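You operate a simulated robot arm through the tools that you are given. There is no shell and no other tool. Be economical: measure what you need, move in short steps, check, and stop when the job is done.

You are at the controls of a simulated robot arm. One attempt, no reset.

TASK
Put one of the tank bottles from the cubby ledge on the long white table top. Shut the steaming board. Open the cedar drawer, put the blue bowler hat in the used side of the cedar drawer and shut the drawer again. Take the white sponge and leave it on the purple-topped cable cover. Put one of the booth fuses from the packing table top on the middle shelf of the light rack. Stack the box that says "clips" from the packing table top on top of the box marked "cards". Put the blue letter tile marked "t" from the packing table top on the ledge before the deep crate. Press the plate tray key to switch it on. Press the booth copy key three times. Put the green bow tie on the right end of the counter away in the front of the prop tray. Put the blue marker on top of the teal booking block. Press the flash model key to switch it on. Pull the booth service drawer open. Do these in any order. Set down upright: tank bottle.

The check looks at the end state, three seconds after you hand in, the way a careful person would. Anything else that was tipped, shoved, dropped, spilled or broken makes it a failure. A push-on lid holds only when it is set on centred and level and pressed home; a screw cap is set on level and turned clockwise until tight.

THE ROBOT
A 6-joint arm with a two-finger parallel gripper on a trunk, on a base that drives. Base frame: it is fixed to the floor where the robot stands at the start and does not move with it; the origin is under the middle of the robot, x ahead of it, y to its left, z up. Units: m, rad, N and s.
Its first joint turns from -2.897 to 2.897 rad. Places, roughly: blue bowler hat (9x10x5 cm) [0.5, 1.1, 0.8]; blue letter tile [-0.25, -2, 0.75]; blue marker (3x3x11 cm) [-1.6, 3.3, 0.8]; booth copy key [-3.2, 1.9, 0.8]; booth fuse [0, -1.75, 0.75]; booth service drawer [-3.2, 1.9, 0.7]; cards box, clips box, pale box [0, -2, 0.75]; cedar drawer [0.5, 0.1, 0.7]; flash model key [-3.4, 2.4, 1]; front of the prop tray [-3.9, 0.1, 0.7]; green bow tie (12x6x2 cm) [-2.5, 3.4, 0.8]; long white table top [-3, 0.3, 0.7]; middle shelf of the light rack [-2, -2.1, 0.4]; plate tray key [-0.5, -2, 0.8]; purple-topped cable cover [0.5, -1, 0.25]; something [0.6, -1.9, 0.8]; steaming board [0.4, 1, 0.7]; teal booking block [-4.5, 3.25, 0.75]; used side of the cedar drawer [0.5, -0.1, 0.7]; white sponge (5x9x4 cm) [0.5, -1.5, 0.2]. Payload 4.1 kg.
Tool frame: the origin (TCP) lies between the finger pads and is the grasp point; the fingertips stand 0.023 m ahead of it; z points along the fingers, y is the line along which they close. Largest opening 0.094 m; finger width 0.038, thickness 0.01; the body of the gripper, 0.054 by 0.096 m, starts 0.039 m behind the TCP.
Orientation is that of the tool frame in the base frame, as a unit quaternion [w, x, y, z]. With the fingers straight down and closing along the base's y, the tool's x points along the base's -x, its y along +y and its z along -z.

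THE INTERFACE
- The arm moves only by the tool apply_moves. Its argument "increments" is a list of rows, each an object (a shift or turn left out is 0, a gripper value left out holds the last) with "fingers": the closure, from 0 (fully open) to 1 (shut); "delta_pos": the shift along the tool's x, y, z in units of 100 mm (1.0 is 100 mm), a list of three; "turn": the turn, a rotation vector about the tool's x, y, z in units of 180 degrees (1.0 is 180 degrees), a list of three. In form: [{"fingers": fingers, "delta_pos": [dx, dy, dz], "turn": [ax, ay, az]}, ...]. A call has 1 to 20 rows; each row is the pose to reach, as a shift and turn from the pose commanded when the call began, along the tool's axes at that moment. A call with a number of a shift or a turn outside -1 to 1 is refused whole. Rows are played at 5 a second. More than 0.05 m and 0.15 rad between two rows, or a gripper value outside its range, and nothing of the call is played. Where a pose cannot be reached the arm comes as near as it can. A force on the tool above 40 N (or 10 N above the force at the start of the call, whichever is more), or a blocked arm, ends the call early, and 0.2 s more pass. The fingers move at their own pace (about 0.045 m/s each) and stop on an object; they squeeze with about 32 N. The grip force told is the motor's: it shows also when the fingers shut on nothing. Time passes only in rows, and 0.2 s behind the last, so rows that repeat a pose let the fingers close. The reply holds the time, the measured pose of the TCP, the force on the tool along the base axes, the opening and the grip force, in the units named above and with some noise, with the torque about the TCP (base axes, N m) and any sound that the robot's microphone picked up, and new pictures: "views" is both (left out), scene, wrist or none.
- Cameras (640 x 400 px; columns grow to the right, rows downward): "scene" is now at [0.0196, 0.1937, 1.2284]; the picture's right is [0.32, -0.95, 0.00], its down [-0.64, -0.21, -0.74] and it looks along [0.70, 0.23, -0.67] (base axes); focal length 214 px, centre (320, 200). "wrist" rides on the gripper at [0.086, 0.016, -0.074] in the tool frame; the picture's right is [-0.18, 0.98, 0.00], its down [-0.58, -0.11, -0.81] and it looks along [-0.79, -0.15, 0.59] (tool axes); focal length 243 px, centre (320, 200). There is no depth. A picture from a camera that has moved, and an enlarged one, comes with that camera's place and axes in the base frame and with its lens.
- lift_body(by): slides the trunk up (or, below 0, down) by that many m; the arm and the scene camera ride with it, the base frame stays. It gives what a move gives, with no picture.
- roll_base(legs): drives the robot by 1 to 6 legs, each [ahead, turn to the left] in m and rad, along the robot's own axes; the way and the turn of a leg run together, so that a leg with both is an arc; at most 1.5 m and 3.142 rad a leg. The arm and the cameras ride along, it lands a little off, and it stops where it bumps. It gives what a move gives, and a new picture of the scene camera.
- pan_tilt(pan, tilt): turns the head with the scene camera to pan (to the left, within 2.705 rad either way) and tilt (down, from -0.506 to 1.204), counted from straight ahead of the robot. It gives what a move gives, and a new picture of the scene camera.
- inspect(camera, box): a new picture of the part [left, top, right, bottom] of that camera's present view, enlarged. The clock stands still meanwhile.
- finish_job(): hands the job in; it is judged then, once.

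Go step by step. Nothing tells you exact positions but the pictures and the camera data: compare them with the known pose of the tool, close in by small moves and look again before you grip or let go. The budget is 556 turns and 360 pictures, counting those below and the enlarged ones. Unless the task says otherwise, let go and move clear before handing in.

The tools are called as a command line: name --argument value ..., lists and objects as JSON in quotes. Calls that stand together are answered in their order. apply_moves: Moves the arm, as the interface text tells. Its arguments: {"type":"object","properties":{"increments":{"type":"array","items":{"type":"object","properties":{"fingers":{"type":"number"},"delta_pos":{"type":"array","items":{"type":"number"}},"turn":{"type":"array","items":{"type":"number"}}}}},"views":{"type":"string","enum":["both","scene","wrist","none"]}},"required":["increments"]} The other tools are called the same way: lift_body (by) slides the trunk up or down; roll_base (legs) drives the base; pan_tilt (pan, tilt) turns the head that bears the scene camera; inspect (camera, box) takes an enlarged picture of a part of a camera's view; finish_job () hands the job in.

At the start:

```text
clock: 0.0
tcp_pos: [0.3997, 0.1572, 1.0527]
tcp_rot: [0.0, 0.0, 1.0, 0.001]
ft_force: [-0.3, 0.6, 0.2]
wrist_torque: [0.02, -0.01, 0.0]
gripper_width: 0.0938
gripper_force: 0.0
trunk travel left (down, up): [-0.189, 0.401]
robot x, y, heading: [-0.0017, -0.0001, -0.0]
head pan, tilt: [0.323, 0.738]
```

scene: 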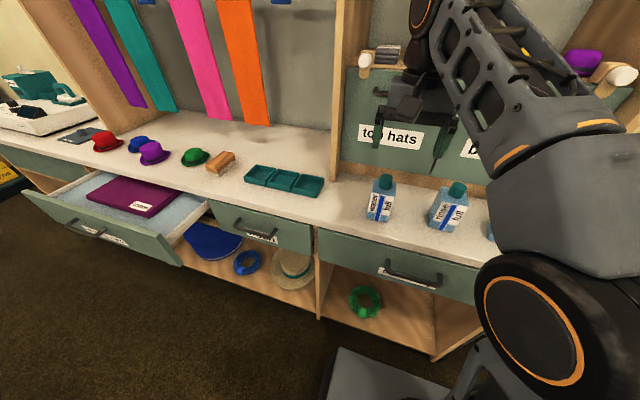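
wrist: 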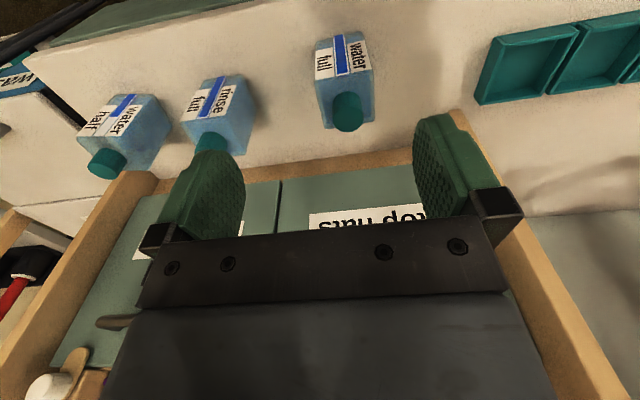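

I see a counter ahead with bottles, an open board drawer at left and hats. I'll look around with the head first.

pan_tilt --pan 0.9 --tilt 0.5

pan_tilt --pan -0.5 --tilt 0.5

pan_tilt --pan -1.4 --tilt 0.4

pan_tilt --pan -2.4 --tilt 0.3

pan_tilt --pan 2.2 --tilt 0.3

```text
clock: 1.0
tcp_pos: [0.4004, 0.1571, 1.0534]
tcp_rot: [0.0, -0.001, 1.0, 0.0]
ft_force: [-0.2, -0.5, 0.1]
wrist_torque: [0.01, -0.02, 0.0]
gripper_width: 0.094
gripper_force: 0.1
trunk travel left (down, up): [-0.189, 0.401]
robot x, y, heading: [0.0, 0.0014, 0.001]
head pan, tilt: [0.901, 0.499]
camera scene: at [-0.003, 0.2385, 1.2493], right [0.78, -0.62, 0.0], down [-0.3, -0.38, -0.88], along [0.55, 0.69, -0.48], focal length 214 px, centre (320, 200)
```

scene: 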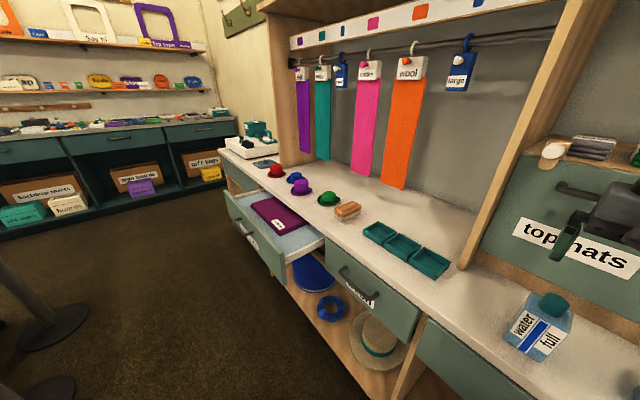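

```text
clock: 2.5
tcp_pos: [0.4001, 0.1568, 1.0521]
tcp_rot: [0.0, 0.0, 1.0, 0.0]
ft_force: [0.6, 0.4, 0.4]
wrist_torque: [-0.03, 0.0, 0.04]
gripper_width: 0.094
gripper_force: 0.3
trunk travel left (down, up): [-0.189, 0.401]
robot x, y, heading: [-0.0004, -0.001, 0.001]
head pan, tilt: [-0.499, 0.499]
camera scene: at [0.0204, 0.1237, 1.2493], right [-0.48, -0.88, 0.0], down [-0.42, 0.23, -0.88], along [0.77, -0.42, -0.48], focal length 214 px, centre (320, 200)
```

scene: 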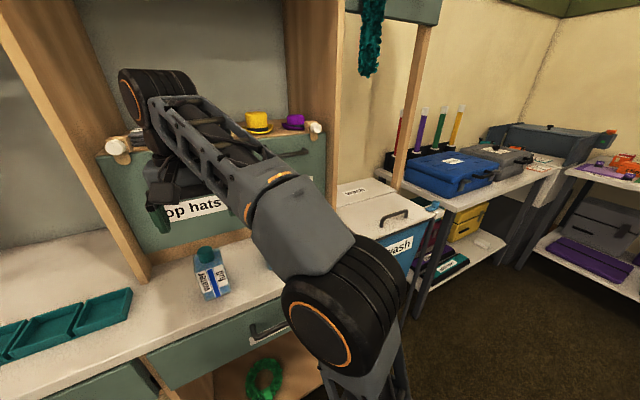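

```text
clock: 3.7
tcp_pos: [0.4003, 0.1572, 1.0529]
tcp_rot: [0.0, -0.001, 1.0, 0.0]
ft_force: [0.1, 0.1, -0.1]
wrist_torque: [-0.05, 0.01, -0.01]
gripper_width: 0.0942
gripper_force: 0.0
trunk travel left (down, up): [-0.189, 0.401]
robot x, y, heading: [-0.0025, 0.0013, -0.004]
head pan, tilt: [-1.4, 0.4]
camera scene: at [-0.0437, 0.0759, 1.2585], right [-0.99, -0.17, 0.0], down [-0.07, 0.38, -0.92], along [0.16, -0.91, -0.39], focal length 214 px, centre (320, 200)
```

scene: 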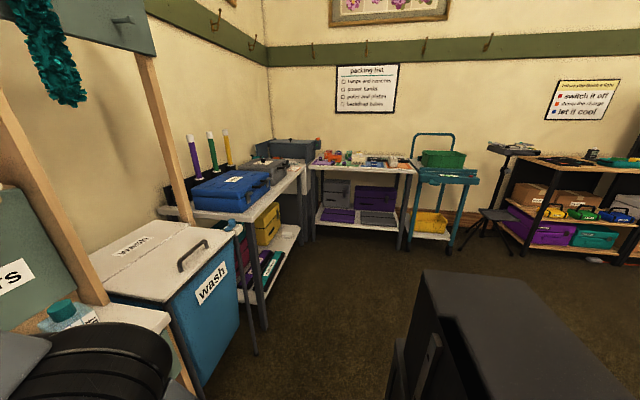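

```text
clock: 5.0
tcp_pos: [0.4001, 0.1568, 1.0529]
tcp_rot: [0.0, 0.0, 1.0, 0.001]
ft_force: [0.2, -0.3, -0.1]
wrist_torque: [-0.02, -0.01, -0.01]
gripper_width: 0.0938
gripper_force: 0.1
trunk travel left (down, up): [-0.189, 0.401]
robot x, y, heading: [0.0037, 0.0015, 0.003]
head pan, tilt: [-2.4, 0.3]
camera scene: at [-0.1283, 0.1041, 1.2677], right [-0.68, 0.74, 0.0], down [0.22, 0.2, -0.96], along [-0.7, -0.65, -0.3], focal length 214 px, centre (320, 200)
```

scene: 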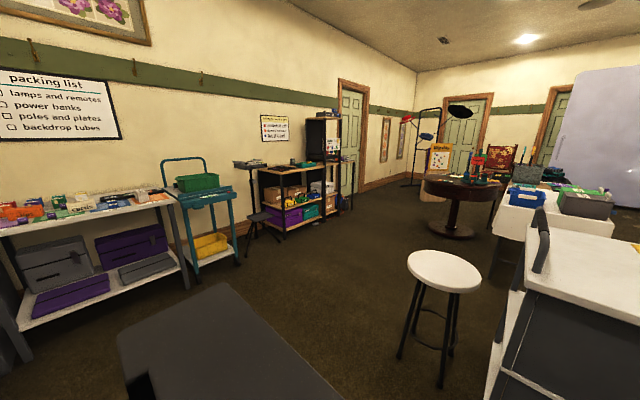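

```text
clock: 8.7
tcp_pos: [0.4009, 0.1558, 1.0533]
tcp_rot: [0.0, 0.0, 1.0, 0.0]
ft_force: [0.0, -0.3, -0.2]
wrist_torque: [0.03, -0.02, 0.0]
gripper_width: 0.094
gripper_force: 0.1
trunk travel left (down, up): [-0.189, 0.401]
robot x, y, heading: [-0.004, -0.0, -0.002]
head pan, tilt: [2.201, 0.3]
camera scene: at [-0.1145, 0.2427, 1.2677], right [0.81, 0.59, 0.0], down [0.17, -0.24, -0.96], along [-0.56, 0.77, -0.3], focal length 214 px, centre (320, 200)
```

scene: 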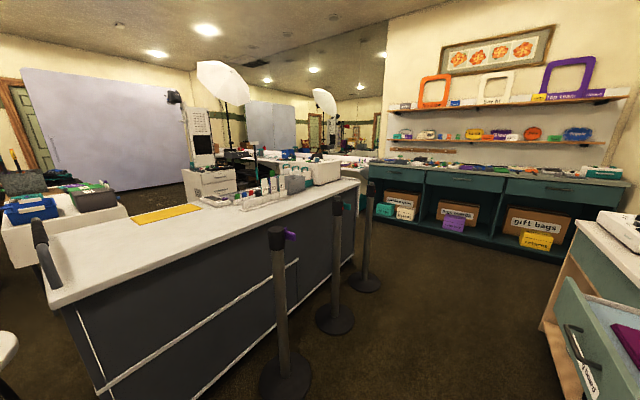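

pan_tilt --pan 0.3 --tilt 1.1

pan_tilt --pan 0.9 --tilt 0.6

inspect --camera "scene" --box '[200, 120, 480, 295]'

```text
clock: 10.5
tcp_pos: [0.4002, 0.1577, 1.0524]
tcp_rot: [-0.001, -0.001, 1.0, 0.0]
ft_force: [0.6, -0.7, -0.8]
wrist_torque: [-0.02, 0.0, 0.02]
gripper_width: 0.0938
gripper_force: 0.1
trunk travel left (down, up): [-0.189, 0.401]
robot x, y, heading: [0.0008, -0.0017, -0.0]
head pan, tilt: [0.3, 1.1]
camera scene: at [0.0008, 0.1859, 1.2016], right [0.3, -0.96, 0.0], down [-0.85, -0.26, -0.45], along [0.43, 0.13, -0.89], focal length 214 px, centre (320, 200)
```

scene: 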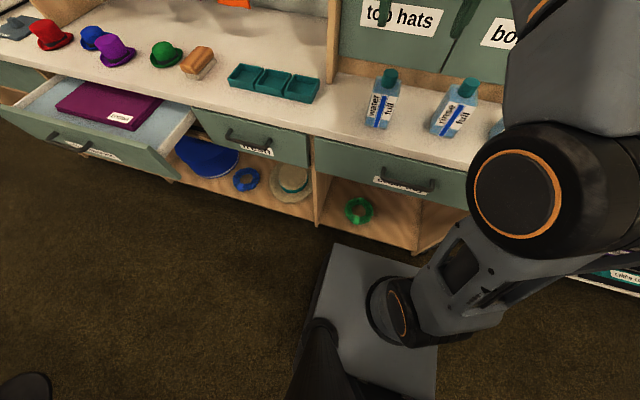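

```text
clock: 11.5
tcp_pos: [0.4012, 0.1575, 1.0535]
tcp_rot: [0.0, 0.0, 1.0, 0.001]
ft_force: [0.1, 0.1, 0.2]
wrist_torque: [0.02, -0.01, 0.03]
gripper_width: 0.0936
gripper_force: 0.1
trunk travel left (down, up): [-0.189, 0.401]
robot x, y, heading: [0.0004, -0.0009, -0.004]
head pan, tilt: [0.901, 0.6]
camera scene: at [-0.0046, 0.2364, 1.2402], right [0.78, -0.62, 0.0], down [-0.35, -0.44, -0.82], along [0.51, 0.65, -0.57], focal length 214 px, centre (320, 200)
```

scene: 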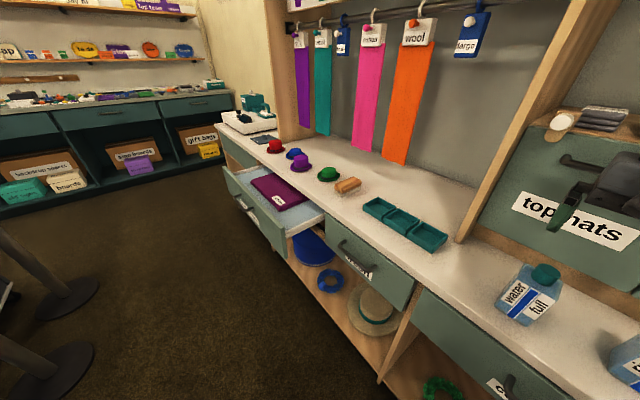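

```text
2.29 times, centred on (340, 208) of scene
camera zoom: at [-0.0046, 0.2364, 1.2402], right [0.78, -0.62, 0.0], down [-0.35, -0.44, -0.82], along [0.51, 0.65, -0.57], focal length 490 px, centre (274, 183)
```

zoom: 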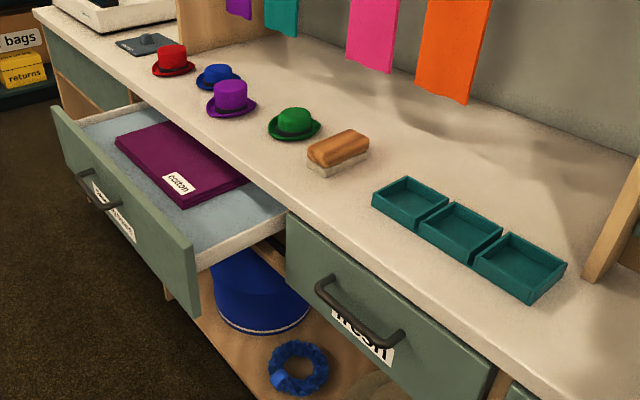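

pan_tilt --pan 0.1 --tilt 0.9

inspect --camera "scene" --box '[120, 120, 440, 320]'

```text
clock: 12.7
tcp_pos: [0.4009, 0.1574, 1.053]
tcp_rot: [0.0, 0.0, 1.0, 0.001]
ft_force: [-0.4, -0.1, -0.3]
wrist_torque: [0.01, 0.0, 0.01]
gripper_width: 0.094
gripper_force: 0.1
trunk travel left (down, up): [-0.189, 0.401]
robot x, y, heading: [0.0004, 0.0025, -0.0]
head pan, tilt: [0.099, 0.901]
camera scene: at [0.0156, 0.1748, 1.2155], right [0.1, -0.99, 0.0], down [-0.78, -0.08, -0.62], along [0.62, 0.06, -0.78], focal length 214 px, centre (320, 200)
```

scene: 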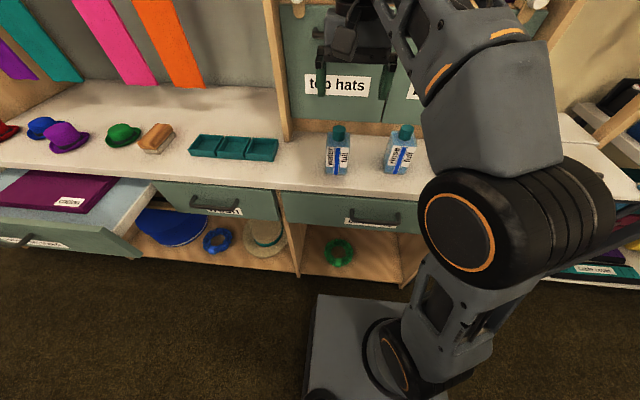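

```text
2.00 times, centred on (280, 220) of scene
camera zoom: at [0.0156, 0.1748, 1.2155], right [0.1, -0.99, 0.0], down [-0.78, -0.08, -0.62], along [0.62, 0.06, -0.78], focal length 429 px, centre (400, 160)
```

zoom: 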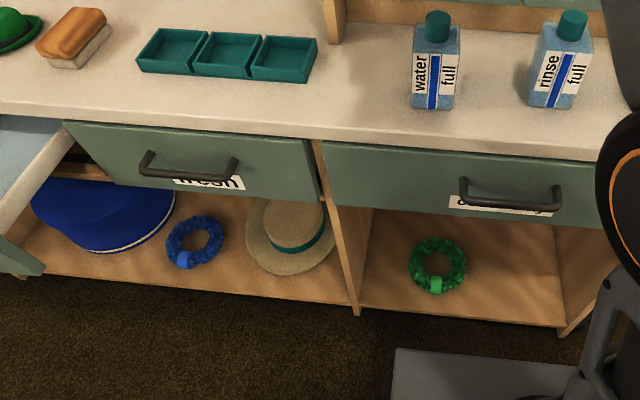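

I'll back up a little so there is room to pull the cedar drawer, then orient the gripper forwards.

roll_base --legs '[[-0.2, 0]]'

apply_moves --increments '[{"turn": [-0.0275, -0.0275, 0.0275]}, {"turn": [-0.055, -0.055, 0.055]}, {"turn": [-0.0825, -0.0825, 0.0825]}, {"turn": [-0.11, -0.11, 0.11]}, {"turn": [-0.1375, -0.1375, 0.1375]}, {"turn": [-0.165, -0.165, 0.165]}, {"turn": [-0.1925, -0.1925, 0.1925]}, {"turn": [-0.22, -0.22, 0.22]}, {"turn": [-0.2475, -0.2475, 0.2475]}, {"turn": [-0.275, -0.275, 0.275]}, {"turn": [-0.3025, -0.3025, 0.3025]}, {"turn": [-0.33, -0.33, 0.33]}, {"turn": [-0.3575, -0.3575, 0.3575]}, {"turn": [-0.385, -0.385, 0.385]}]'

```text
clock: 14.3
tcp_pos: [0.1979, 0.1568, 1.0536]
tcp_rot: [0.0, 0.0, 1.0, 0.0]
ft_force: [0.5, 0.4, -0.1]
wrist_torque: [0.03, 0.04, 0.01]
gripper_width: 0.0939
gripper_force: 0.0
trunk travel left (down, up): [-0.189, 0.401]
robot x, y, heading: [-0.2028, 0.0008, -0.002]
head pan, tilt: [0.099, 0.901]
camera scene: at [-0.1862, 0.1747, 1.2155], right [0.1, -1.0, 0.0], down [-0.78, -0.08, -0.62], along [0.62, 0.06, -0.78], focal length 214 px, centre (320, 200)
```

scene: 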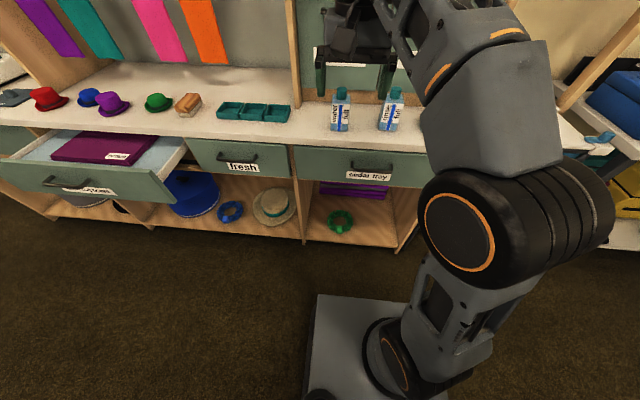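

```text
clock: 17.3
tcp_pos: [0.1895, 0.136, 1.1005]
tcp_rot: [0.497, 0.501, 0.508, 0.493]
ft_force: [-0.3, 0.3, 0.2]
wrist_torque: [0.0, -0.02, -0.01]
gripper_width: 0.0938
gripper_force: 0.0
out of reach, approached as far as the arm can: row 14
trunk travel left (down, up): [-0.189, 0.401]
robot x, y, heading: [-0.2039, 0.0011, -0.001]
head pan, tilt: [0.099, 0.901]
camera scene: at [-0.1862, 0.1749, 1.2154], right [0.1, -1.0, 0.0], down [-0.78, -0.08, -0.62], along [0.62, 0.06, -0.78], focal length 214 px, centre (320, 200)
camera wrist: at [0.1147, 0.2235, 1.1171], right [0.02, -0.17, 0.98], down [-0.81, -0.59, -0.09], along [0.59, -0.79, -0.15], focal length 243 px, centre (320, 200)
```

scene: 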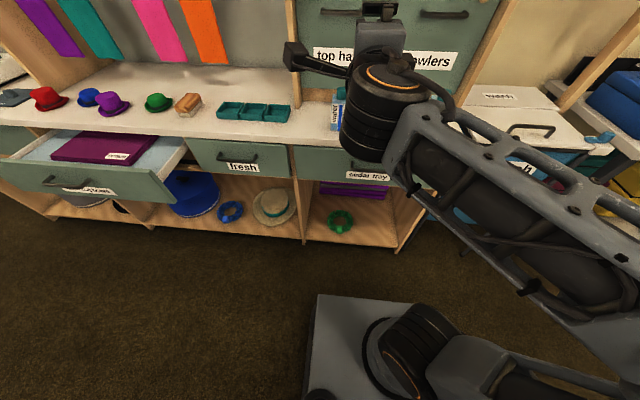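
wrist: 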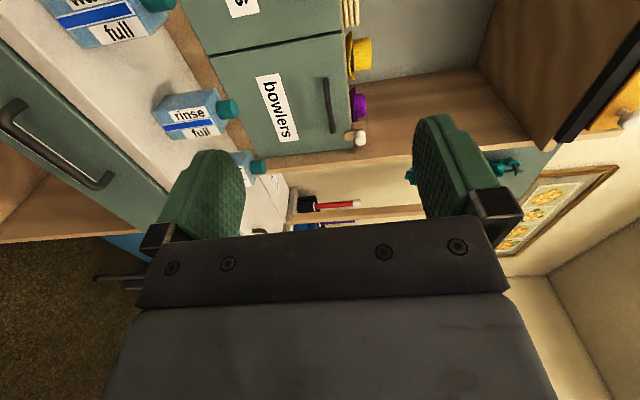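

Tool is facing forward with fingers closing vertically. Lowering to just in front of the cedar handle (about [0.37, 0.05, 0.71]).

apply_moves --increments '[{"delta_pos": [-0.12, -0.44, 0]}, {"delta_pos": [-0.24, -0.88, 0]}, {"delta_pos": [-0.36, -1.0, 0]}, {"delta_pos": [-0.5, -1.0, 0]}, {"delta_pos": [-0.8, -1.0, 0]}, {"delta_pos": [-1.0, -1.0, 0]}]' --views "none"

apply_moves --increments '[{"delta_pos": [0, -0.45, 0]}, {"delta_pos": [0, -0.9, 0]}, {"delta_pos": [0, -1.0, 0.3]}]' --views "none"

apply_moves --increments '[{"delta_pos": [0, -0.45, 0.1]}, {"delta_pos": [0, -0.9, 0.2]}, {"delta_pos": [0, -1.0, 0.3]}]' --views "both"

```text
clock: 18.1
tcp_pos: [0.1847, 0.1544, 1.0239]
tcp_rot: [0.44, 0.462, 0.595, 0.488]
ft_force: [0.5, -0.4, 0.5]
wrist_torque: [0.02, -0.01, 0.02]
gripper_width: 0.0939
gripper_force: 0.0
out of reach, approached as far as the arm can: row 1, 2, 3, 4
trunk travel left (down, up): [-0.189, 0.401]
robot x, y, heading: [-0.1999, 0.0023, 0.003]
head pan, tilt: [0.099, 0.901]
stopped in row 4: the arm was blocked; the commanded pose is now the measured one
```

```text
clock: 18.8
tcp_pos: [0.1734, 0.1611, 0.9378]
tcp_rot: [0.401, 0.45, 0.664, 0.442]
ft_force: [0.4, 0.4, 0.2]
wrist_torque: [-0.01, -0.01, 0.01]
gripper_width: 0.0938
gripper_force: 0.1
out of reach, approached as far as the arm can: row 1, 2, 3
trunk travel left (down, up): [-0.189, 0.401]
robot x, y, heading: [-0.2047, -0.0004, 0.003]
head pan, tilt: [0.099, 0.901]
stopped in row 3: the arm was blocked; the commanded pose is now the measured one
```

```text
clock: 19.8
tcp_pos: [0.1575, 0.1612, 0.877]
tcp_rot: [0.37, 0.433, 0.713, 0.408]
ft_force: [0.1, 0.1, 0.7]
wrist_torque: [-0.01, 0.0, 0.0]
gripper_width: 0.094
gripper_force: 0.1
out of reach, approached as far as the arm can: row 1, 2, 3
trunk travel left (down, up): [-0.189, 0.401]
robot x, y, heading: [-0.2019, 0.0009, -0.003]
head pan, tilt: [0.099, 0.901]
stopped in row 3: the arm was blocked; the commanded pose is now the measured one
camera scene: at [-0.1864, 0.1746, 1.2187], right [0.1, -1.0, 0.0], down [-0.78, -0.08, -0.62], along [0.62, 0.06, -0.78], focal length 214 px, centre (320, 200)
camera wrist: at [0.0663, 0.2265, 0.9056], right [0.38, 0.12, 0.92], down [-0.54, -0.78, 0.32], along [0.75, -0.62, -0.23], focal length 243 px, centre (320, 200)
```

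scene: 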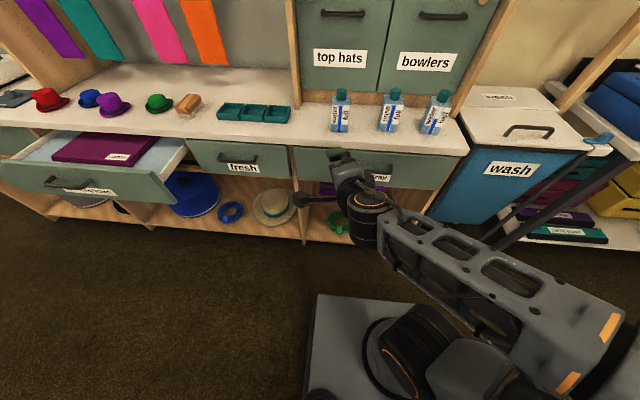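
wrist: 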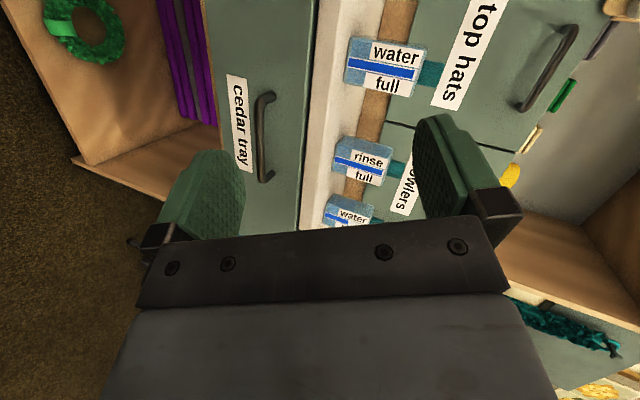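

The wrist was too close to the trunk; I'll extend forward while straightening the tool.

apply_moves --increments '[{"delta_pos": [-0.153, -0.136, 0.161], "turn": [-0.02, -0.017, 0.013]}, {"delta_pos": [-0.307, -0.271, 0.321], "turn": [-0.04, -0.034, 0.026]}, {"delta_pos": [-0.46, -0.407, 0.482], "turn": [-0.06, -0.051, 0.039]}, {"delta_pos": [-0.613, -0.542, 0.643], "turn": [-0.08, -0.069, 0.052]}, {"delta_pos": [-0.767, -0.678, 0.804], "turn": [-0.1, -0.086, 0.065]}, {"delta_pos": [-0.92, -0.813, 0.965], "turn": [-0.119, -0.103, 0.0785]}]' --views "both"

```text
clock: 20.5
tcp_pos: [0.1519, 0.1717, 0.8656]
tcp_rot: [0.348, 0.409, 0.732, 0.42]
ft_force: [-0.3, 0.4, 0.7]
wrist_torque: [-0.01, 0.02, 0.01]
gripper_width: 0.094
gripper_force: 0.1
out of reach, approached as far as the arm can: row 1, 2, 3
trunk travel left (down, up): [-0.189, 0.401]
robot x, y, heading: [-0.2034, -0.0031, 0.003]
head pan, tilt: [0.099, 0.901]
stopped in row 3: the arm was blocked; the commanded pose is now the measured one
camera scene: at [-0.1863, 0.1747, 1.2157], right [0.1, -1.0, 0.0], down [-0.78, -0.08, -0.62], along [0.62, 0.06, -0.78], focal length 214 px, centre (320, 200)
camera wrist: at [0.0566, 0.2303, 0.8967], right [0.38, 0.14, 0.91], down [-0.48, -0.82, 0.33], along [0.79, -0.56, -0.24], focal length 243 px, centre (320, 200)
```

scene: 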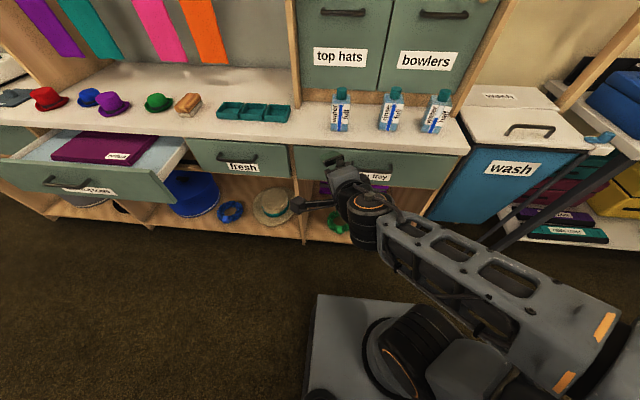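
wrist: 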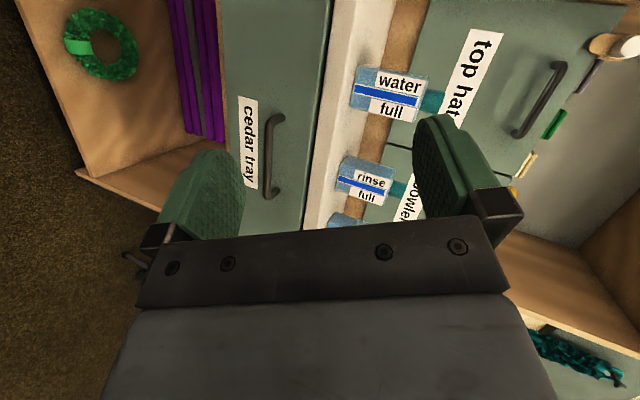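

apply_moves --increments '[{"delta_pos": [-0.073, 0.097, 0.005], "turn": [0.0294, 0.0244, -0.0286]}, {"delta_pos": [-0.146, 0.194, 0.01], "turn": [0.0588, 0.0488, -0.0572]}, {"delta_pos": [-0.219, 0.291, 0.015], "turn": [0.0882, 0.0732, -0.0858]}, {"delta_pos": [-0.292, 0.388, 0.02], "turn": [0.1176, 0.0976, -0.1144]}, {"delta_pos": [-0.365, 0.485, 0.025], "turn": [0.147, 0.122, -0.143]}, {"delta_pos": [-0.438, 0.582, 0.03], "turn": [0.1764, 0.1464, -0.1716]}, {"delta_pos": [-0.511, 0.679, 0.035], "turn": [0.2058, 0.1708, -0.2002]}, {"delta_pos": [-0.584, 0.776, 0.04], "turn": [0.2352, 0.1952, -0.2288]}, {"delta_pos": [-0.657, 0.873, 0.045], "turn": [0.2646, 0.2196, -0.2574]}, {"delta_pos": [-0.73, 0.97, 0.05], "turn": [0.294, 0.244, -0.286]}]' --views "scene"

```text
clock: 22.7
tcp_pos: [0.2155, 0.1357, 0.9667]
tcp_rot: [0.001, 0.002, 1.0, 0.001]
ft_force: [0.0, -0.8, 1.0]
wrist_torque: [0.0, 0.02, -0.02]
gripper_width: 0.0941
gripper_force: 0.1
trunk travel left (down, up): [-0.189, 0.401]
robot x, y, heading: [-0.2013, 0.0038, 0.0]
head pan, tilt: [0.099, 0.901]
camera scene: at [-0.1865, 0.1746, 1.2155], right [0.1, -1.0, 0.0], down [-0.78, -0.08, -0.62], along [0.62, 0.06, -0.78], focal length 214 px, centre (320, 200)
```

scene: 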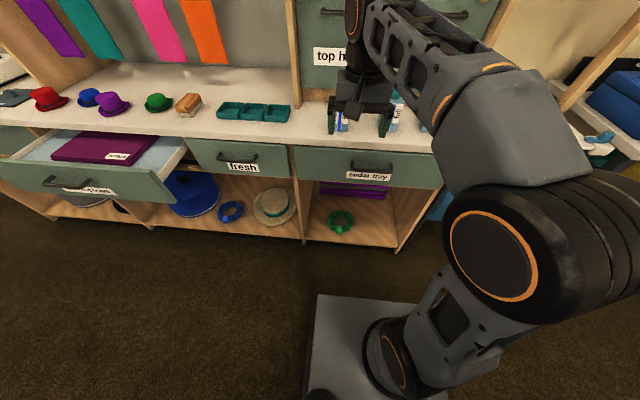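

apply_moves --increments '[{"delta_pos": [-0.057, -0.057, 0], "turn": [0.0275, -0.0275, -0.0275]}, {"delta_pos": [-0.114, -0.114, 0], "turn": [0.055, -0.055, -0.055]}, {"delta_pos": [-0.171, -0.171, 0], "turn": [0.0825, -0.0825, -0.0825]}, {"delta_pos": [-0.229, -0.229, 0], "turn": [0.11, -0.11, -0.11]}, {"delta_pos": [-0.286, -0.286, 0], "turn": [0.1375, -0.1375, -0.1375]}, {"delta_pos": [-0.343, -0.343, 0], "turn": [0.165, -0.165, -0.165]}, {"delta_pos": [-0.4, -0.4, 0], "turn": [0.1925, -0.1925, -0.1925]}, {"delta_pos": [-0.457, -0.457, 0], "turn": [0.22, -0.22, -0.22]}, {"delta_pos": [-0.514, -0.514, 0], "turn": [0.2475, -0.2475, -0.2475]}, {"delta_pos": [-0.571, -0.571, 0], "turn": [0.275, -0.275, -0.275]}, {"delta_pos": [-0.629, -0.629, 0], "turn": [0.3025, -0.3025, -0.3025]}, {"delta_pos": [-0.686, -0.686, 0], "turn": [0.33, -0.33, -0.33]}, {"delta_pos": [-0.743, -0.743, 0], "turn": [0.3575, -0.3575, -0.3575]}, {"delta_pos": [-0.8, -0.8, 0], "turn": [0.385, -0.385, -0.385]}]' --views "both"

```text
clock: 25.7
tcp_pos: [0.2963, 0.0563, 0.9656]
tcp_rot: [0.499, -0.498, 0.502, -0.501]
ft_force: [0.6, 0.0, 0.0]
wrist_torque: [0.01, 0.02, -0.03]
gripper_width: 0.094
gripper_force: 0.2
trunk travel left (down, up): [-0.189, 0.401]
robot x, y, heading: [-0.1996, 0.0025, 0.0]
head pan, tilt: [0.099, 0.901]
camera scene: at [-0.1864, 0.1748, 1.2155], right [0.1, -1.0, 0.0], down [-0.78, -0.08, -0.62], along [0.62, 0.06, -0.78], focal length 214 px, centre (320, 200)
camera wrist: at [0.2211, -0.0292, 0.9488], right [0.0, 0.19, -0.98], down [-0.8, 0.59, 0.11], along [0.6, 0.79, 0.15], focal length 243 px, centre (320, 200)
```

scene: 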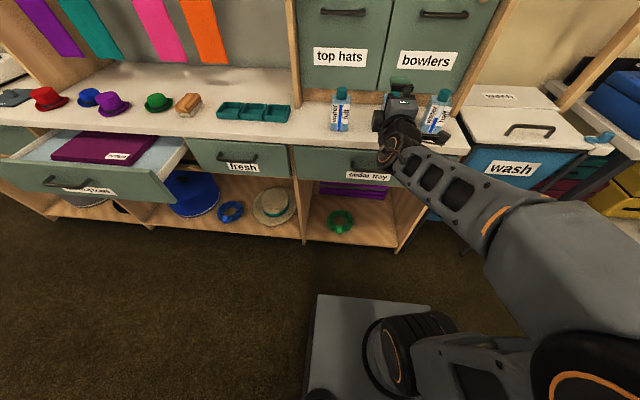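
wrist: 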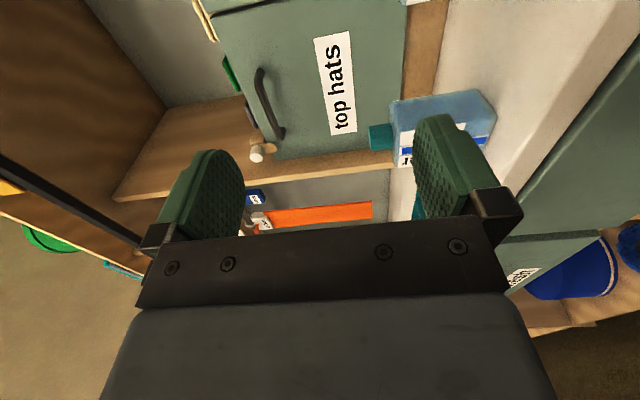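

apply_moves --increments '[{"delta_pos": [0, 0.45, 0]}, {"delta_pos": [0, 0.9, 0]}, {"delta_pos": [0, 1.0, 0]}]' --views "none"

apply_moves --increments '[{"delta_pos": [0, 0.45, 0]}, {"delta_pos": [0, 0.9, 0]}, {"delta_pos": [0, 1.0, 0]}]' --views "both"

```text
clock: 26.5
tcp_pos: [0.297, 0.0574, 0.8653]
tcp_rot: [0.502, -0.496, 0.502, -0.501]
ft_force: [-0.8, 0.4, 0.1]
wrist_torque: [0.0, 0.03, -0.01]
gripper_width: 0.0939
gripper_force: 0.0
trunk travel left (down, up): [-0.189, 0.401]
robot x, y, heading: [-0.2019, 0.0014, -0.006]
head pan, tilt: [0.099, 0.901]
```

```text
clock: 27.3
tcp_pos: [0.2966, 0.0622, 0.7665]
tcp_rot: [-0.498, 0.495, -0.504, 0.504]
ft_force: [0.0, -0.3, 0.0]
wrist_torque: [0.01, -0.01, -0.01]
gripper_width: 0.0939
gripper_force: 0.0
out of reach, approached as far as the arm can: row 2, 3
trunk travel left (down, up): [-0.189, 0.401]
robot x, y, heading: [-0.2025, -0.0006, -0.001]
head pan, tilt: [0.099, 0.901]
camera scene: at [-0.1864, 0.1747, 1.2155], right [0.1, -1.0, 0.0], down [-0.78, -0.08, -0.62], along [0.62, 0.06, -0.78], focal length 214 px, centre (320, 200)
camera wrist: at [0.2202, -0.0218, 0.7495], right [0.01, 0.19, -0.98], down [-0.8, 0.59, 0.11], along [0.6, 0.78, 0.15], focal length 243 px, centre (320, 200)
```

scene: 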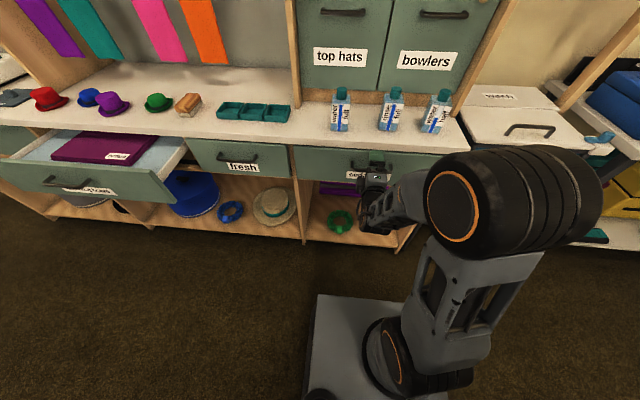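
wrist: 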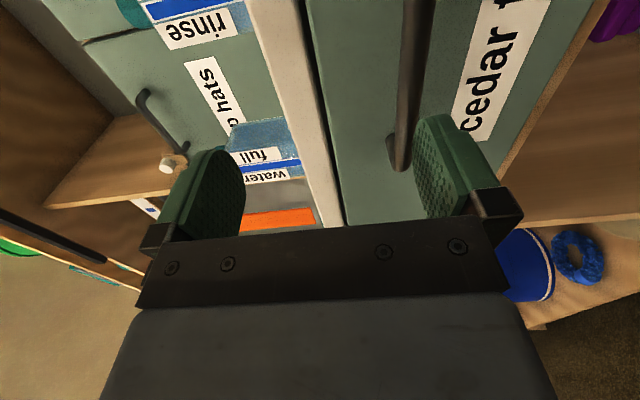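

Handle bar is at z≈0.708. I'll use the trunk to lower the arm by 0.058 m.

lift_body --by -0.058

apply_moves --increments '[{"delta_pos": [0, 0, 0.25]}]' --views "wrist"

```text
clock: 28.2
tcp_pos: [0.2956, 0.0626, 0.7089]
tcp_rot: [0.499, -0.495, 0.504, -0.503]
ft_force: [0.0, 0.5, -0.9]
wrist_torque: [0.0, 0.0, 0.01]
gripper_width: 0.0935
gripper_force: 0.0
trunk travel left (down, up): [-0.131, 0.459]
robot x, y, heading: [-0.2038, 0.0005, -0.0]
head pan, tilt: [0.099, 0.901]
```

```text
clock: 28.6
tcp_pos: [0.3209, 0.065, 0.7095]
tcp_rot: [0.496, -0.494, 0.505, -0.504]
ft_force: [0.5, 0.4, 0.3]
wrist_torque: [-0.03, 0.01, 0.01]
gripper_width: 0.0941
gripper_force: 0.1
trunk travel left (down, up): [-0.131, 0.459]
robot x, y, heading: [-0.202, -0.0038, -0.001]
head pan, tilt: [0.099, 0.901]
camera wrist: at [0.2448, -0.0191, 0.6927], right [0.0, 0.19, -0.98], down [-0.8, 0.6, 0.11], along [0.61, 0.78, 0.15], focal length 243 px, centre (320, 200)
```

wrist: 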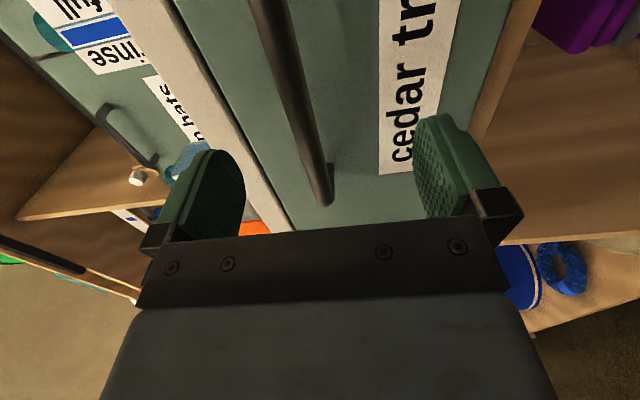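

Bar triangulates to x≈0.346, z≈0.716. Advance and close on it.

apply_moves --increments '[{"delta_pos": [0.1, -0.07, 0.15]}, {"delta_pos": [0.15, -0.07, 0.27], "fingers": 0}, {"delta_pos": [0.15, -0.07, 0.27], "fingers": 1}, {"delta_pos": [0.15, -0.07, 0.27], "fingers": 1}, {"delta_pos": [0.15, -0.07, 0.27], "fingers": 1}, {"delta_pos": [0.15, -0.07, 0.27], "fingers": 1}, {"delta_pos": [0.15, -0.07, 0.27], "fingers": 1}]' --views "wrist"

```text
clock: 30.2
tcp_pos: [0.3469, 0.067, 0.7156]
tcp_rot: [0.493, -0.495, 0.508, -0.504]
ft_force: [-1.2, 0.2, -13.3]
wrist_torque: [-0.45, 0.03, 0.04]
gripper_width: 0.0128
gripper_force: 30.8
out of reach, approached as far as the arm can: row 1, 2, 3, 4, 5, 6, 7
trunk travel left (down, up): [-0.131, 0.459]
robot x, y, heading: [-0.2033, -0.0004, -0.002]
head pan, tilt: [0.099, 0.901]
camera wrist: at [0.2693, -0.0176, 0.6992], right [0.0, 0.19, -0.98], down [-0.79, 0.6, 0.11], along [0.61, 0.78, 0.15], focal length 243 px, centre (320, 200)
```

wrist: 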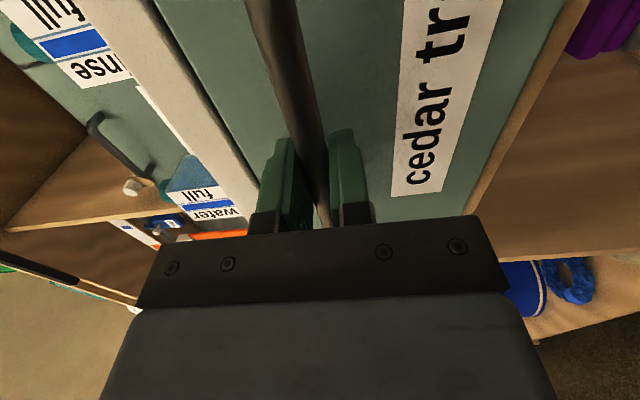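

Gripped. Pull the drawer by backing the base.

roll_base --legs '[[-0.2, 0]]'

```text
clock: 32.2
tcp_pos: [0.1481, 0.0672, 0.7146]
tcp_rot: [0.492, -0.497, 0.508, -0.503]
ft_force: [0.5, 4.1, -0.3]
wrist_torque: [-0.09, 0.08, -1.21]
gripper_width: 0.0126
gripper_force: 44.6
trunk travel left (down, up): [-0.131, 0.459]
robot x, y, heading: [-0.4022, -0.0005, 0.002]
head pan, tilt: [0.099, 0.901]
stopped in leg 1: the force on the tool passed its limit (the readings are from after the stop); the commanded pose is now the measured one
camera scene: at [-0.3849, 0.1755, 1.1577], right [0.1, -1.0, 0.0], down [-0.78, -0.08, -0.62], along [0.62, 0.06, -0.78], focal length 214 px, centre (320, 200)
```

scene: 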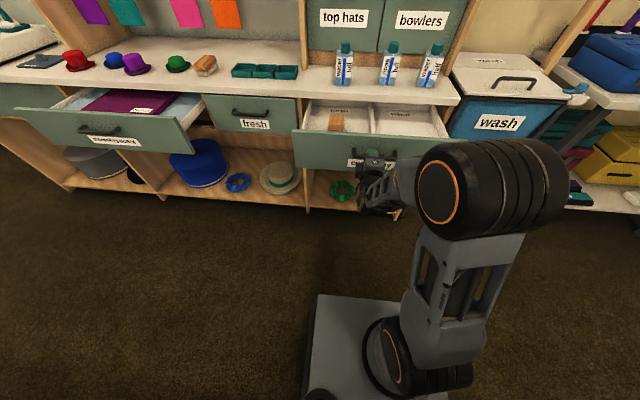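

inspect --camera "scene" --box '[280, 80, 460, 192]'

apply_moves --increments '[{"fingers": 0}, {"fingers": 0}, {"fingers": 0}, {"fingers": 0}, {"delta_pos": [0, 0, -0.3]}, {"delta_pos": [0, 0, -0.6]}]' --views "scene"

```text
3.56 times, centred on (370, 136) of scene
camera zoom: at [-0.3849, 0.1755, 1.1577], right [0.1, -1.0, 0.0], down [-0.78, -0.08, -0.62], along [0.62, 0.06, -0.78], focal length 763 px, centre (142, 428)
```

zoom: 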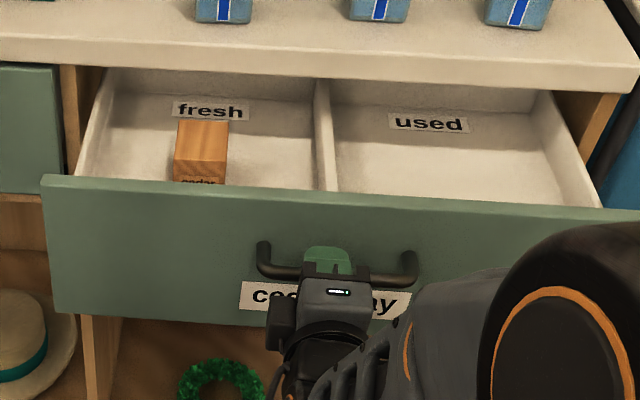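

```text
clock: 33.6
tcp_pos: [0.0866, 0.0668, 0.7159]
tcp_rot: [0.492, -0.496, 0.509, -0.503]
ft_force: [-0.1, -0.9, -1.3]
wrist_torque: [-0.01, -0.03, 0.0]
gripper_width: 0.094
gripper_force: 0.1
trunk travel left (down, up): [-0.131, 0.459]
robot x, y, heading: [-0.3977, 0.0014, -0.001]
head pan, tilt: [0.099, 0.901]
camera scene: at [-0.3848, 0.1752, 1.1575], right [0.1, -1.0, 0.0], down [-0.78, -0.08, -0.62], along [0.62, 0.06, -0.78], focal length 214 px, centre (320, 200)
```

scene: 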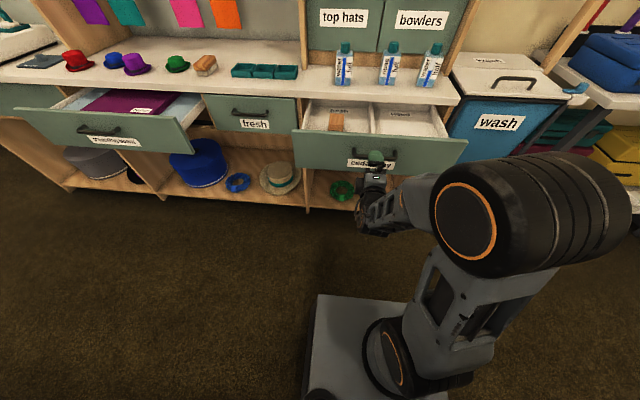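

Used compartment is on the right. Now retract and lift the arm, back to tool-down, before driving to the steaming board.

lift_body --by 0.15

apply_moves --increments '[{"delta_pos": [0, -0.057, -0.057], "turn": [-0.0275, 0.0275, 0.0275]}, {"delta_pos": [0, -0.114, -0.114], "turn": [-0.055, 0.055, 0.055]}, {"delta_pos": [0, -0.171, -0.171], "turn": [-0.0825, 0.0825, 0.0825]}, {"delta_pos": [0, -0.229, -0.229], "turn": [-0.11, 0.11, 0.11]}, {"delta_pos": [0, -0.286, -0.286], "turn": [-0.1375, 0.1375, 0.1375]}, {"delta_pos": [0, -0.343, -0.343], "turn": [-0.165, 0.165, 0.165]}, {"delta_pos": [0, -0.4, -0.4], "turn": [-0.1925, 0.1925, 0.1925]}, {"delta_pos": [0, -0.457, -0.457], "turn": [-0.22, 0.22, 0.22]}, {"delta_pos": [0, -0.514, -0.514], "turn": [-0.2475, 0.2475, 0.2475]}, {"delta_pos": [0, -0.571, -0.571], "turn": [-0.275, 0.275, 0.275]}, {"delta_pos": [0, -0.629, -0.629], "turn": [-0.3025, 0.3025, 0.3025]}, {"delta_pos": [0, -0.686, -0.686], "turn": [-0.33, 0.33, 0.33]}, {"delta_pos": [0, -0.743, -0.743], "turn": [-0.3575, 0.3575, 0.3575]}, {"delta_pos": [0, -0.8, -0.8], "turn": [-0.385, 0.385, 0.385], "fingers": 1}]' --views "none"

pan_tilt --pan 0.4 --tilt 0.8

```text
clock: 35.3
tcp_pos: [0.0859, 0.0684, 0.8651]
tcp_rot: [0.492, -0.497, 0.508, -0.503]
ft_force: [-0.2, 0.0, 0.4]
wrist_torque: [-0.01, 0.0, -0.01]
gripper_width: 0.0938
gripper_force: 0.0
trunk travel left (down, up): [-0.281, 0.309]
robot x, y, heading: [-0.4017, -0.0003, -0.0]
head pan, tilt: [0.099, 0.901]
```

```text
clock: 38.3
tcp_pos: [0.0082, 0.0703, 0.9477]
tcp_rot: [-0.005, 0.011, 1.0, 0.001]
ft_force: [-1.1, 0.0, -0.2]
wrist_torque: [-0.06, -0.02, 0.03]
gripper_width: 0.0591
gripper_force: 0.1
trunk travel left (down, up): [-0.281, 0.309]
robot x, y, heading: [-0.3992, 0.0034, 0.001]
head pan, tilt: [0.099, 0.901]
```

```text
clock: 39.1
tcp_pos: [0.0089, 0.0697, 0.9459]
tcp_rot: [-0.004, 0.01, 1.0, 0.0]
ft_force: [0.3, 0.7, -0.1]
wrist_torque: [-0.01, -0.02, 0.0]
gripper_width: 0.0
gripper_force: 13.7
trunk travel left (down, up): [-0.281, 0.309]
robot x, y, heading: [-0.3986, 0.0007, 0.002]
head pan, tilt: [0.4, 0.799]
camera scene: at [-0.3858, 0.199, 1.3154], right [0.39, -0.92, 0.0], down [-0.66, -0.28, -0.7], along [0.64, 0.27, -0.72], focal length 214 px, centre (320, 200)
```

scene: 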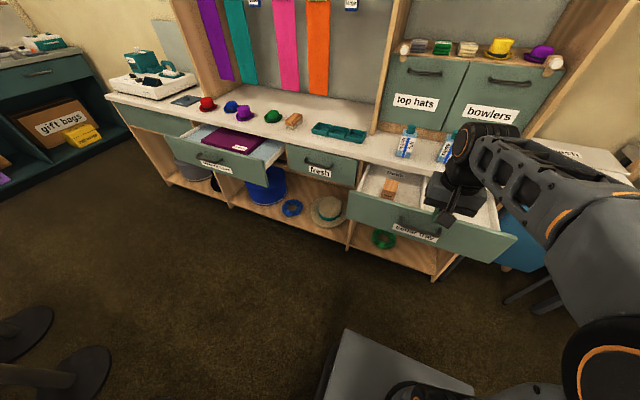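

roll_base --legs '[[0, 1.42], [1.0, 0], [0, -1.42]]'

```text
clock: 51.3
tcp_pos: [0.1529, 1.0462, 0.9461]
tcp_rot: [-0.004, 0.013, 1.0, 0.001]
ft_force: [-1.0, -0.2, 0.0]
wrist_torque: [-0.01, -0.02, 0.0]
gripper_width: 0.0
gripper_force: 32.1
trunk travel left (down, up): [-0.281, 0.309]
robot x, y, heading: [-0.2565, 0.9815, -0.001]
head pan, tilt: [0.4, 0.799]
camera scene: at [-0.24, 1.1771, 1.3154], right [0.39, -0.92, 0.0], down [-0.66, -0.28, -0.7], along [0.64, 0.27, -0.72], focal length 214 px, centre (320, 200)
```

scene: 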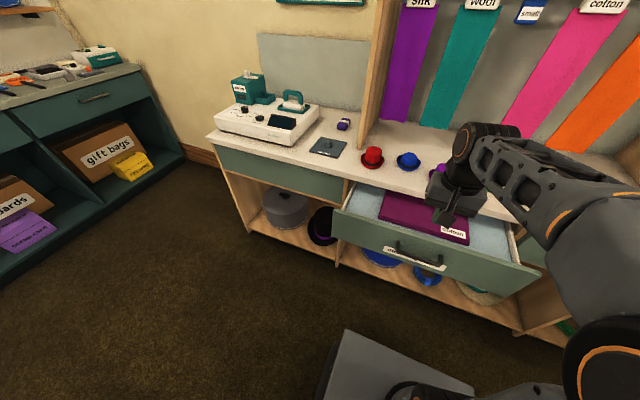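

Board front is at x≈0.25, handle near y=1.017. I'll pitch the closed gripper and come in left of the handle, then push.

lift_body --by -0.15

apply_moves --increments '[{"delta_pos": [0.2, 0.2, 0.1], "turn": [0, -0.044, 0]}, {"delta_pos": [0.4, 0.4, 0.3], "turn": [0, -0.088, 0]}, {"delta_pos": [0.4, 0.65, 0.6], "turn": [0, -0.132, 0]}, {"delta_pos": [0.4, 0.75, 0.85], "turn": [0, -0.176, 0]}, {"delta_pos": [0.4, 0.75, 0.98], "turn": [0, -0.222, 0]}]' --views "both"

```text
clock: 53.0
tcp_pos: [0.1532, 1.0451, 0.7963]
tcp_rot: [-0.004, 0.012, 1.0, 0.001]
ft_force: [0.2, 0.3, 0.0]
wrist_torque: [0.01, -0.02, 0.02]
gripper_width: 0.0
gripper_force: 31.9
trunk travel left (down, up): [-0.131, 0.459]
robot x, y, heading: [-0.2562, 0.9777, -0.001]
head pan, tilt: [0.4, 0.799]
```

```text
clock: 54.2
tcp_pos: [0.1127, 1.1216, 0.6999]
tcp_rot: [0.338, 0.011, 0.941, -0.003]
ft_force: [0.0, -0.5, 1.1]
wrist_torque: [0.02, -0.03, -0.04]
gripper_width: 0.0
gripper_force: 31.9
trunk travel left (down, up): [-0.131, 0.459]
robot x, y, heading: [-0.2538, 0.978, -0.003]
head pan, tilt: [0.4, 0.799]
camera scene: at [-0.24, 1.1771, 1.1654], right [0.39, -0.92, 0.0], down [-0.66, -0.28, -0.7], along [0.64, 0.27, -0.72], focal length 214 px, centre (320, 200)
camera wrist: at [-0.0008, 1.1417, 0.7023], right [0.16, 0.98, 0.12], down [-0.07, -0.11, 0.99], along [0.98, -0.17, 0.05], focal length 243 px, centre (320, 200)
```

scene: 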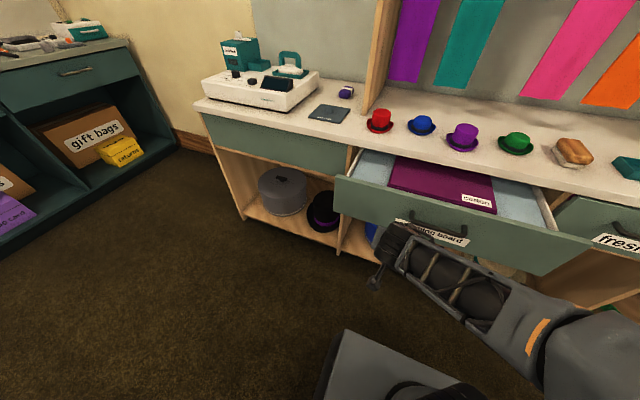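
wrist: 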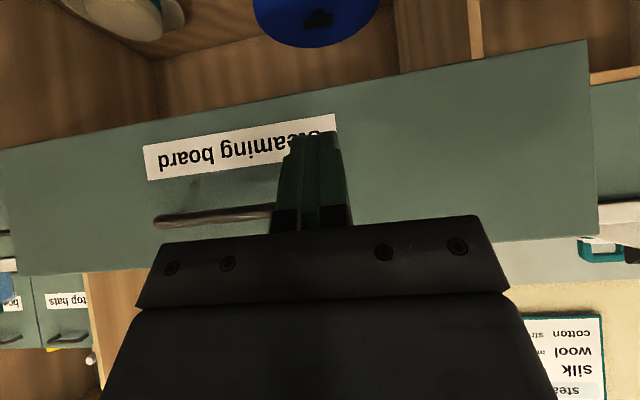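

apply_moves --increments '[{"delta_pos": [0, 0.3, 0]}, {"delta_pos": [0, 0.6, 0]}, {"delta_pos": [-0.3, 0.6, 0.25]}, {"delta_pos": [-0.6, 0.6, 0.5]}, {"delta_pos": [-0.9, 0.6, 0.75]}]' --views "both"

```text
clock: 55.4
tcp_pos: [0.2331, 1.1786, 0.6996]
tcp_rot: [0.339, 0.011, 0.941, -0.004]
ft_force: [-0.5, -0.3, 0.5]
wrist_torque: [0.01, -0.05, 0.01]
gripper_width: 0.0002
gripper_force: 32.0
trunk travel left (down, up): [-0.131, 0.459]
robot x, y, heading: [-0.2544, 0.977, -0.004]
head pan, tilt: [0.4, 0.799]
camera scene: at [-0.2403, 1.1771, 1.1654], right [0.39, -0.92, 0.0], down [-0.66, -0.28, -0.7], along [0.64, 0.27, -0.72], focal length 214 px, centre (320, 200)
camera wrist: at [0.1186, 1.1977, 0.7022], right [0.17, 0.98, 0.12], down [-0.07, -0.11, 0.99], along [0.98, -0.17, 0.05], focal length 243 px, centre (320, 200)
```

scene: 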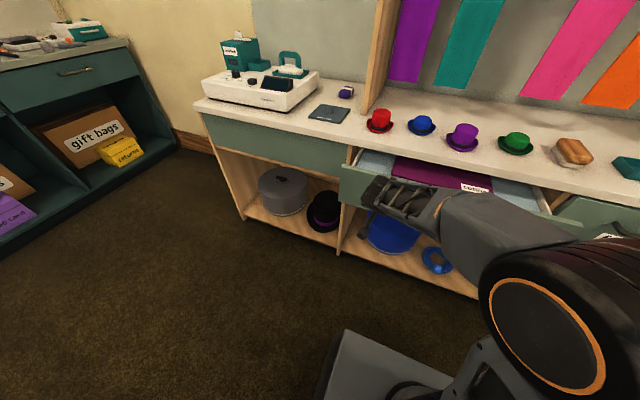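
wrist: 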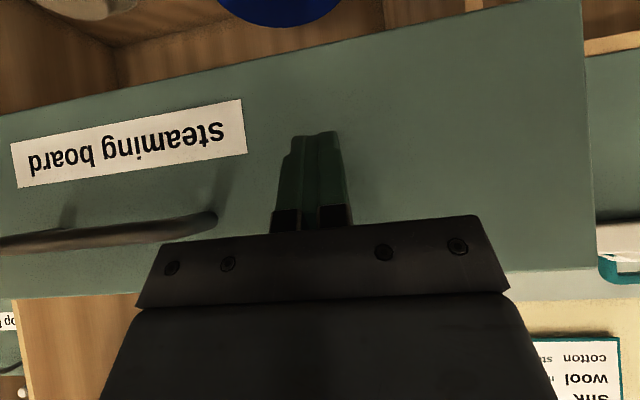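

apply_moves --increments '[{"delta_pos": [-0.25, 0, 0.2]}, {"delta_pos": [-0.5, 0, 0.4]}, {"delta_pos": [-0.75, 0, 0.6]}, {"delta_pos": [-0.9, 0, 0.74]}, {"delta_pos": [-1.0, 0, 0.82]}]' --views "both"

```text
clock: 56.6
tcp_pos: [0.3622, 1.176, 0.6976]
tcp_rot: [0.337, 0.012, 0.941, -0.004]
ft_force: [-6.4, -3.0, 2.2]
wrist_torque: [-0.02, 0.0, -0.04]
gripper_width: 0.0001
gripper_force: 32.1
trunk travel left (down, up): [-0.131, 0.459]
robot x, y, heading: [-0.2582, 0.978, -0.005]
head pan, tilt: [0.4, 0.799]
camera scene: at [-0.2406, 1.177, 1.1655], right [0.39, -0.92, 0.0], down [-0.66, -0.28, -0.7], along [0.64, 0.27, -0.72], focal length 214 px, centre (320, 200)
camera wrist: at [0.2471, 1.1963, 0.7012], right [0.17, 0.98, 0.12], down [-0.07, -0.11, 0.99], along [0.98, -0.17, 0.05], focal length 243 px, centre (320, 200)
```

scene: 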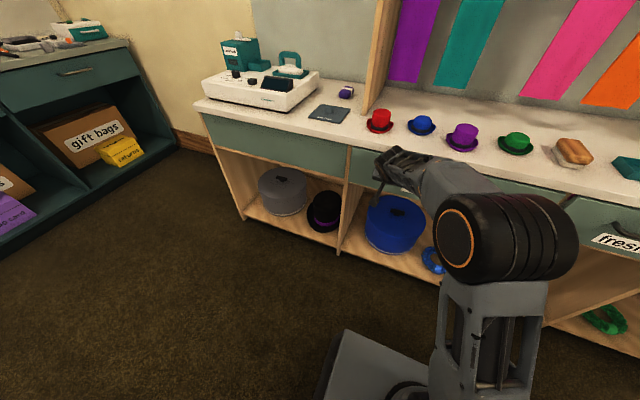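
wrist: 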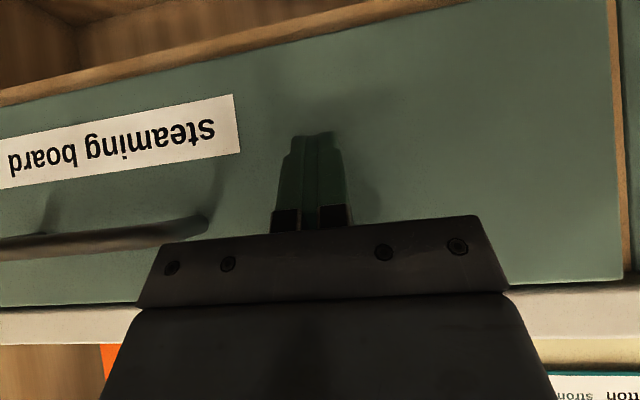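

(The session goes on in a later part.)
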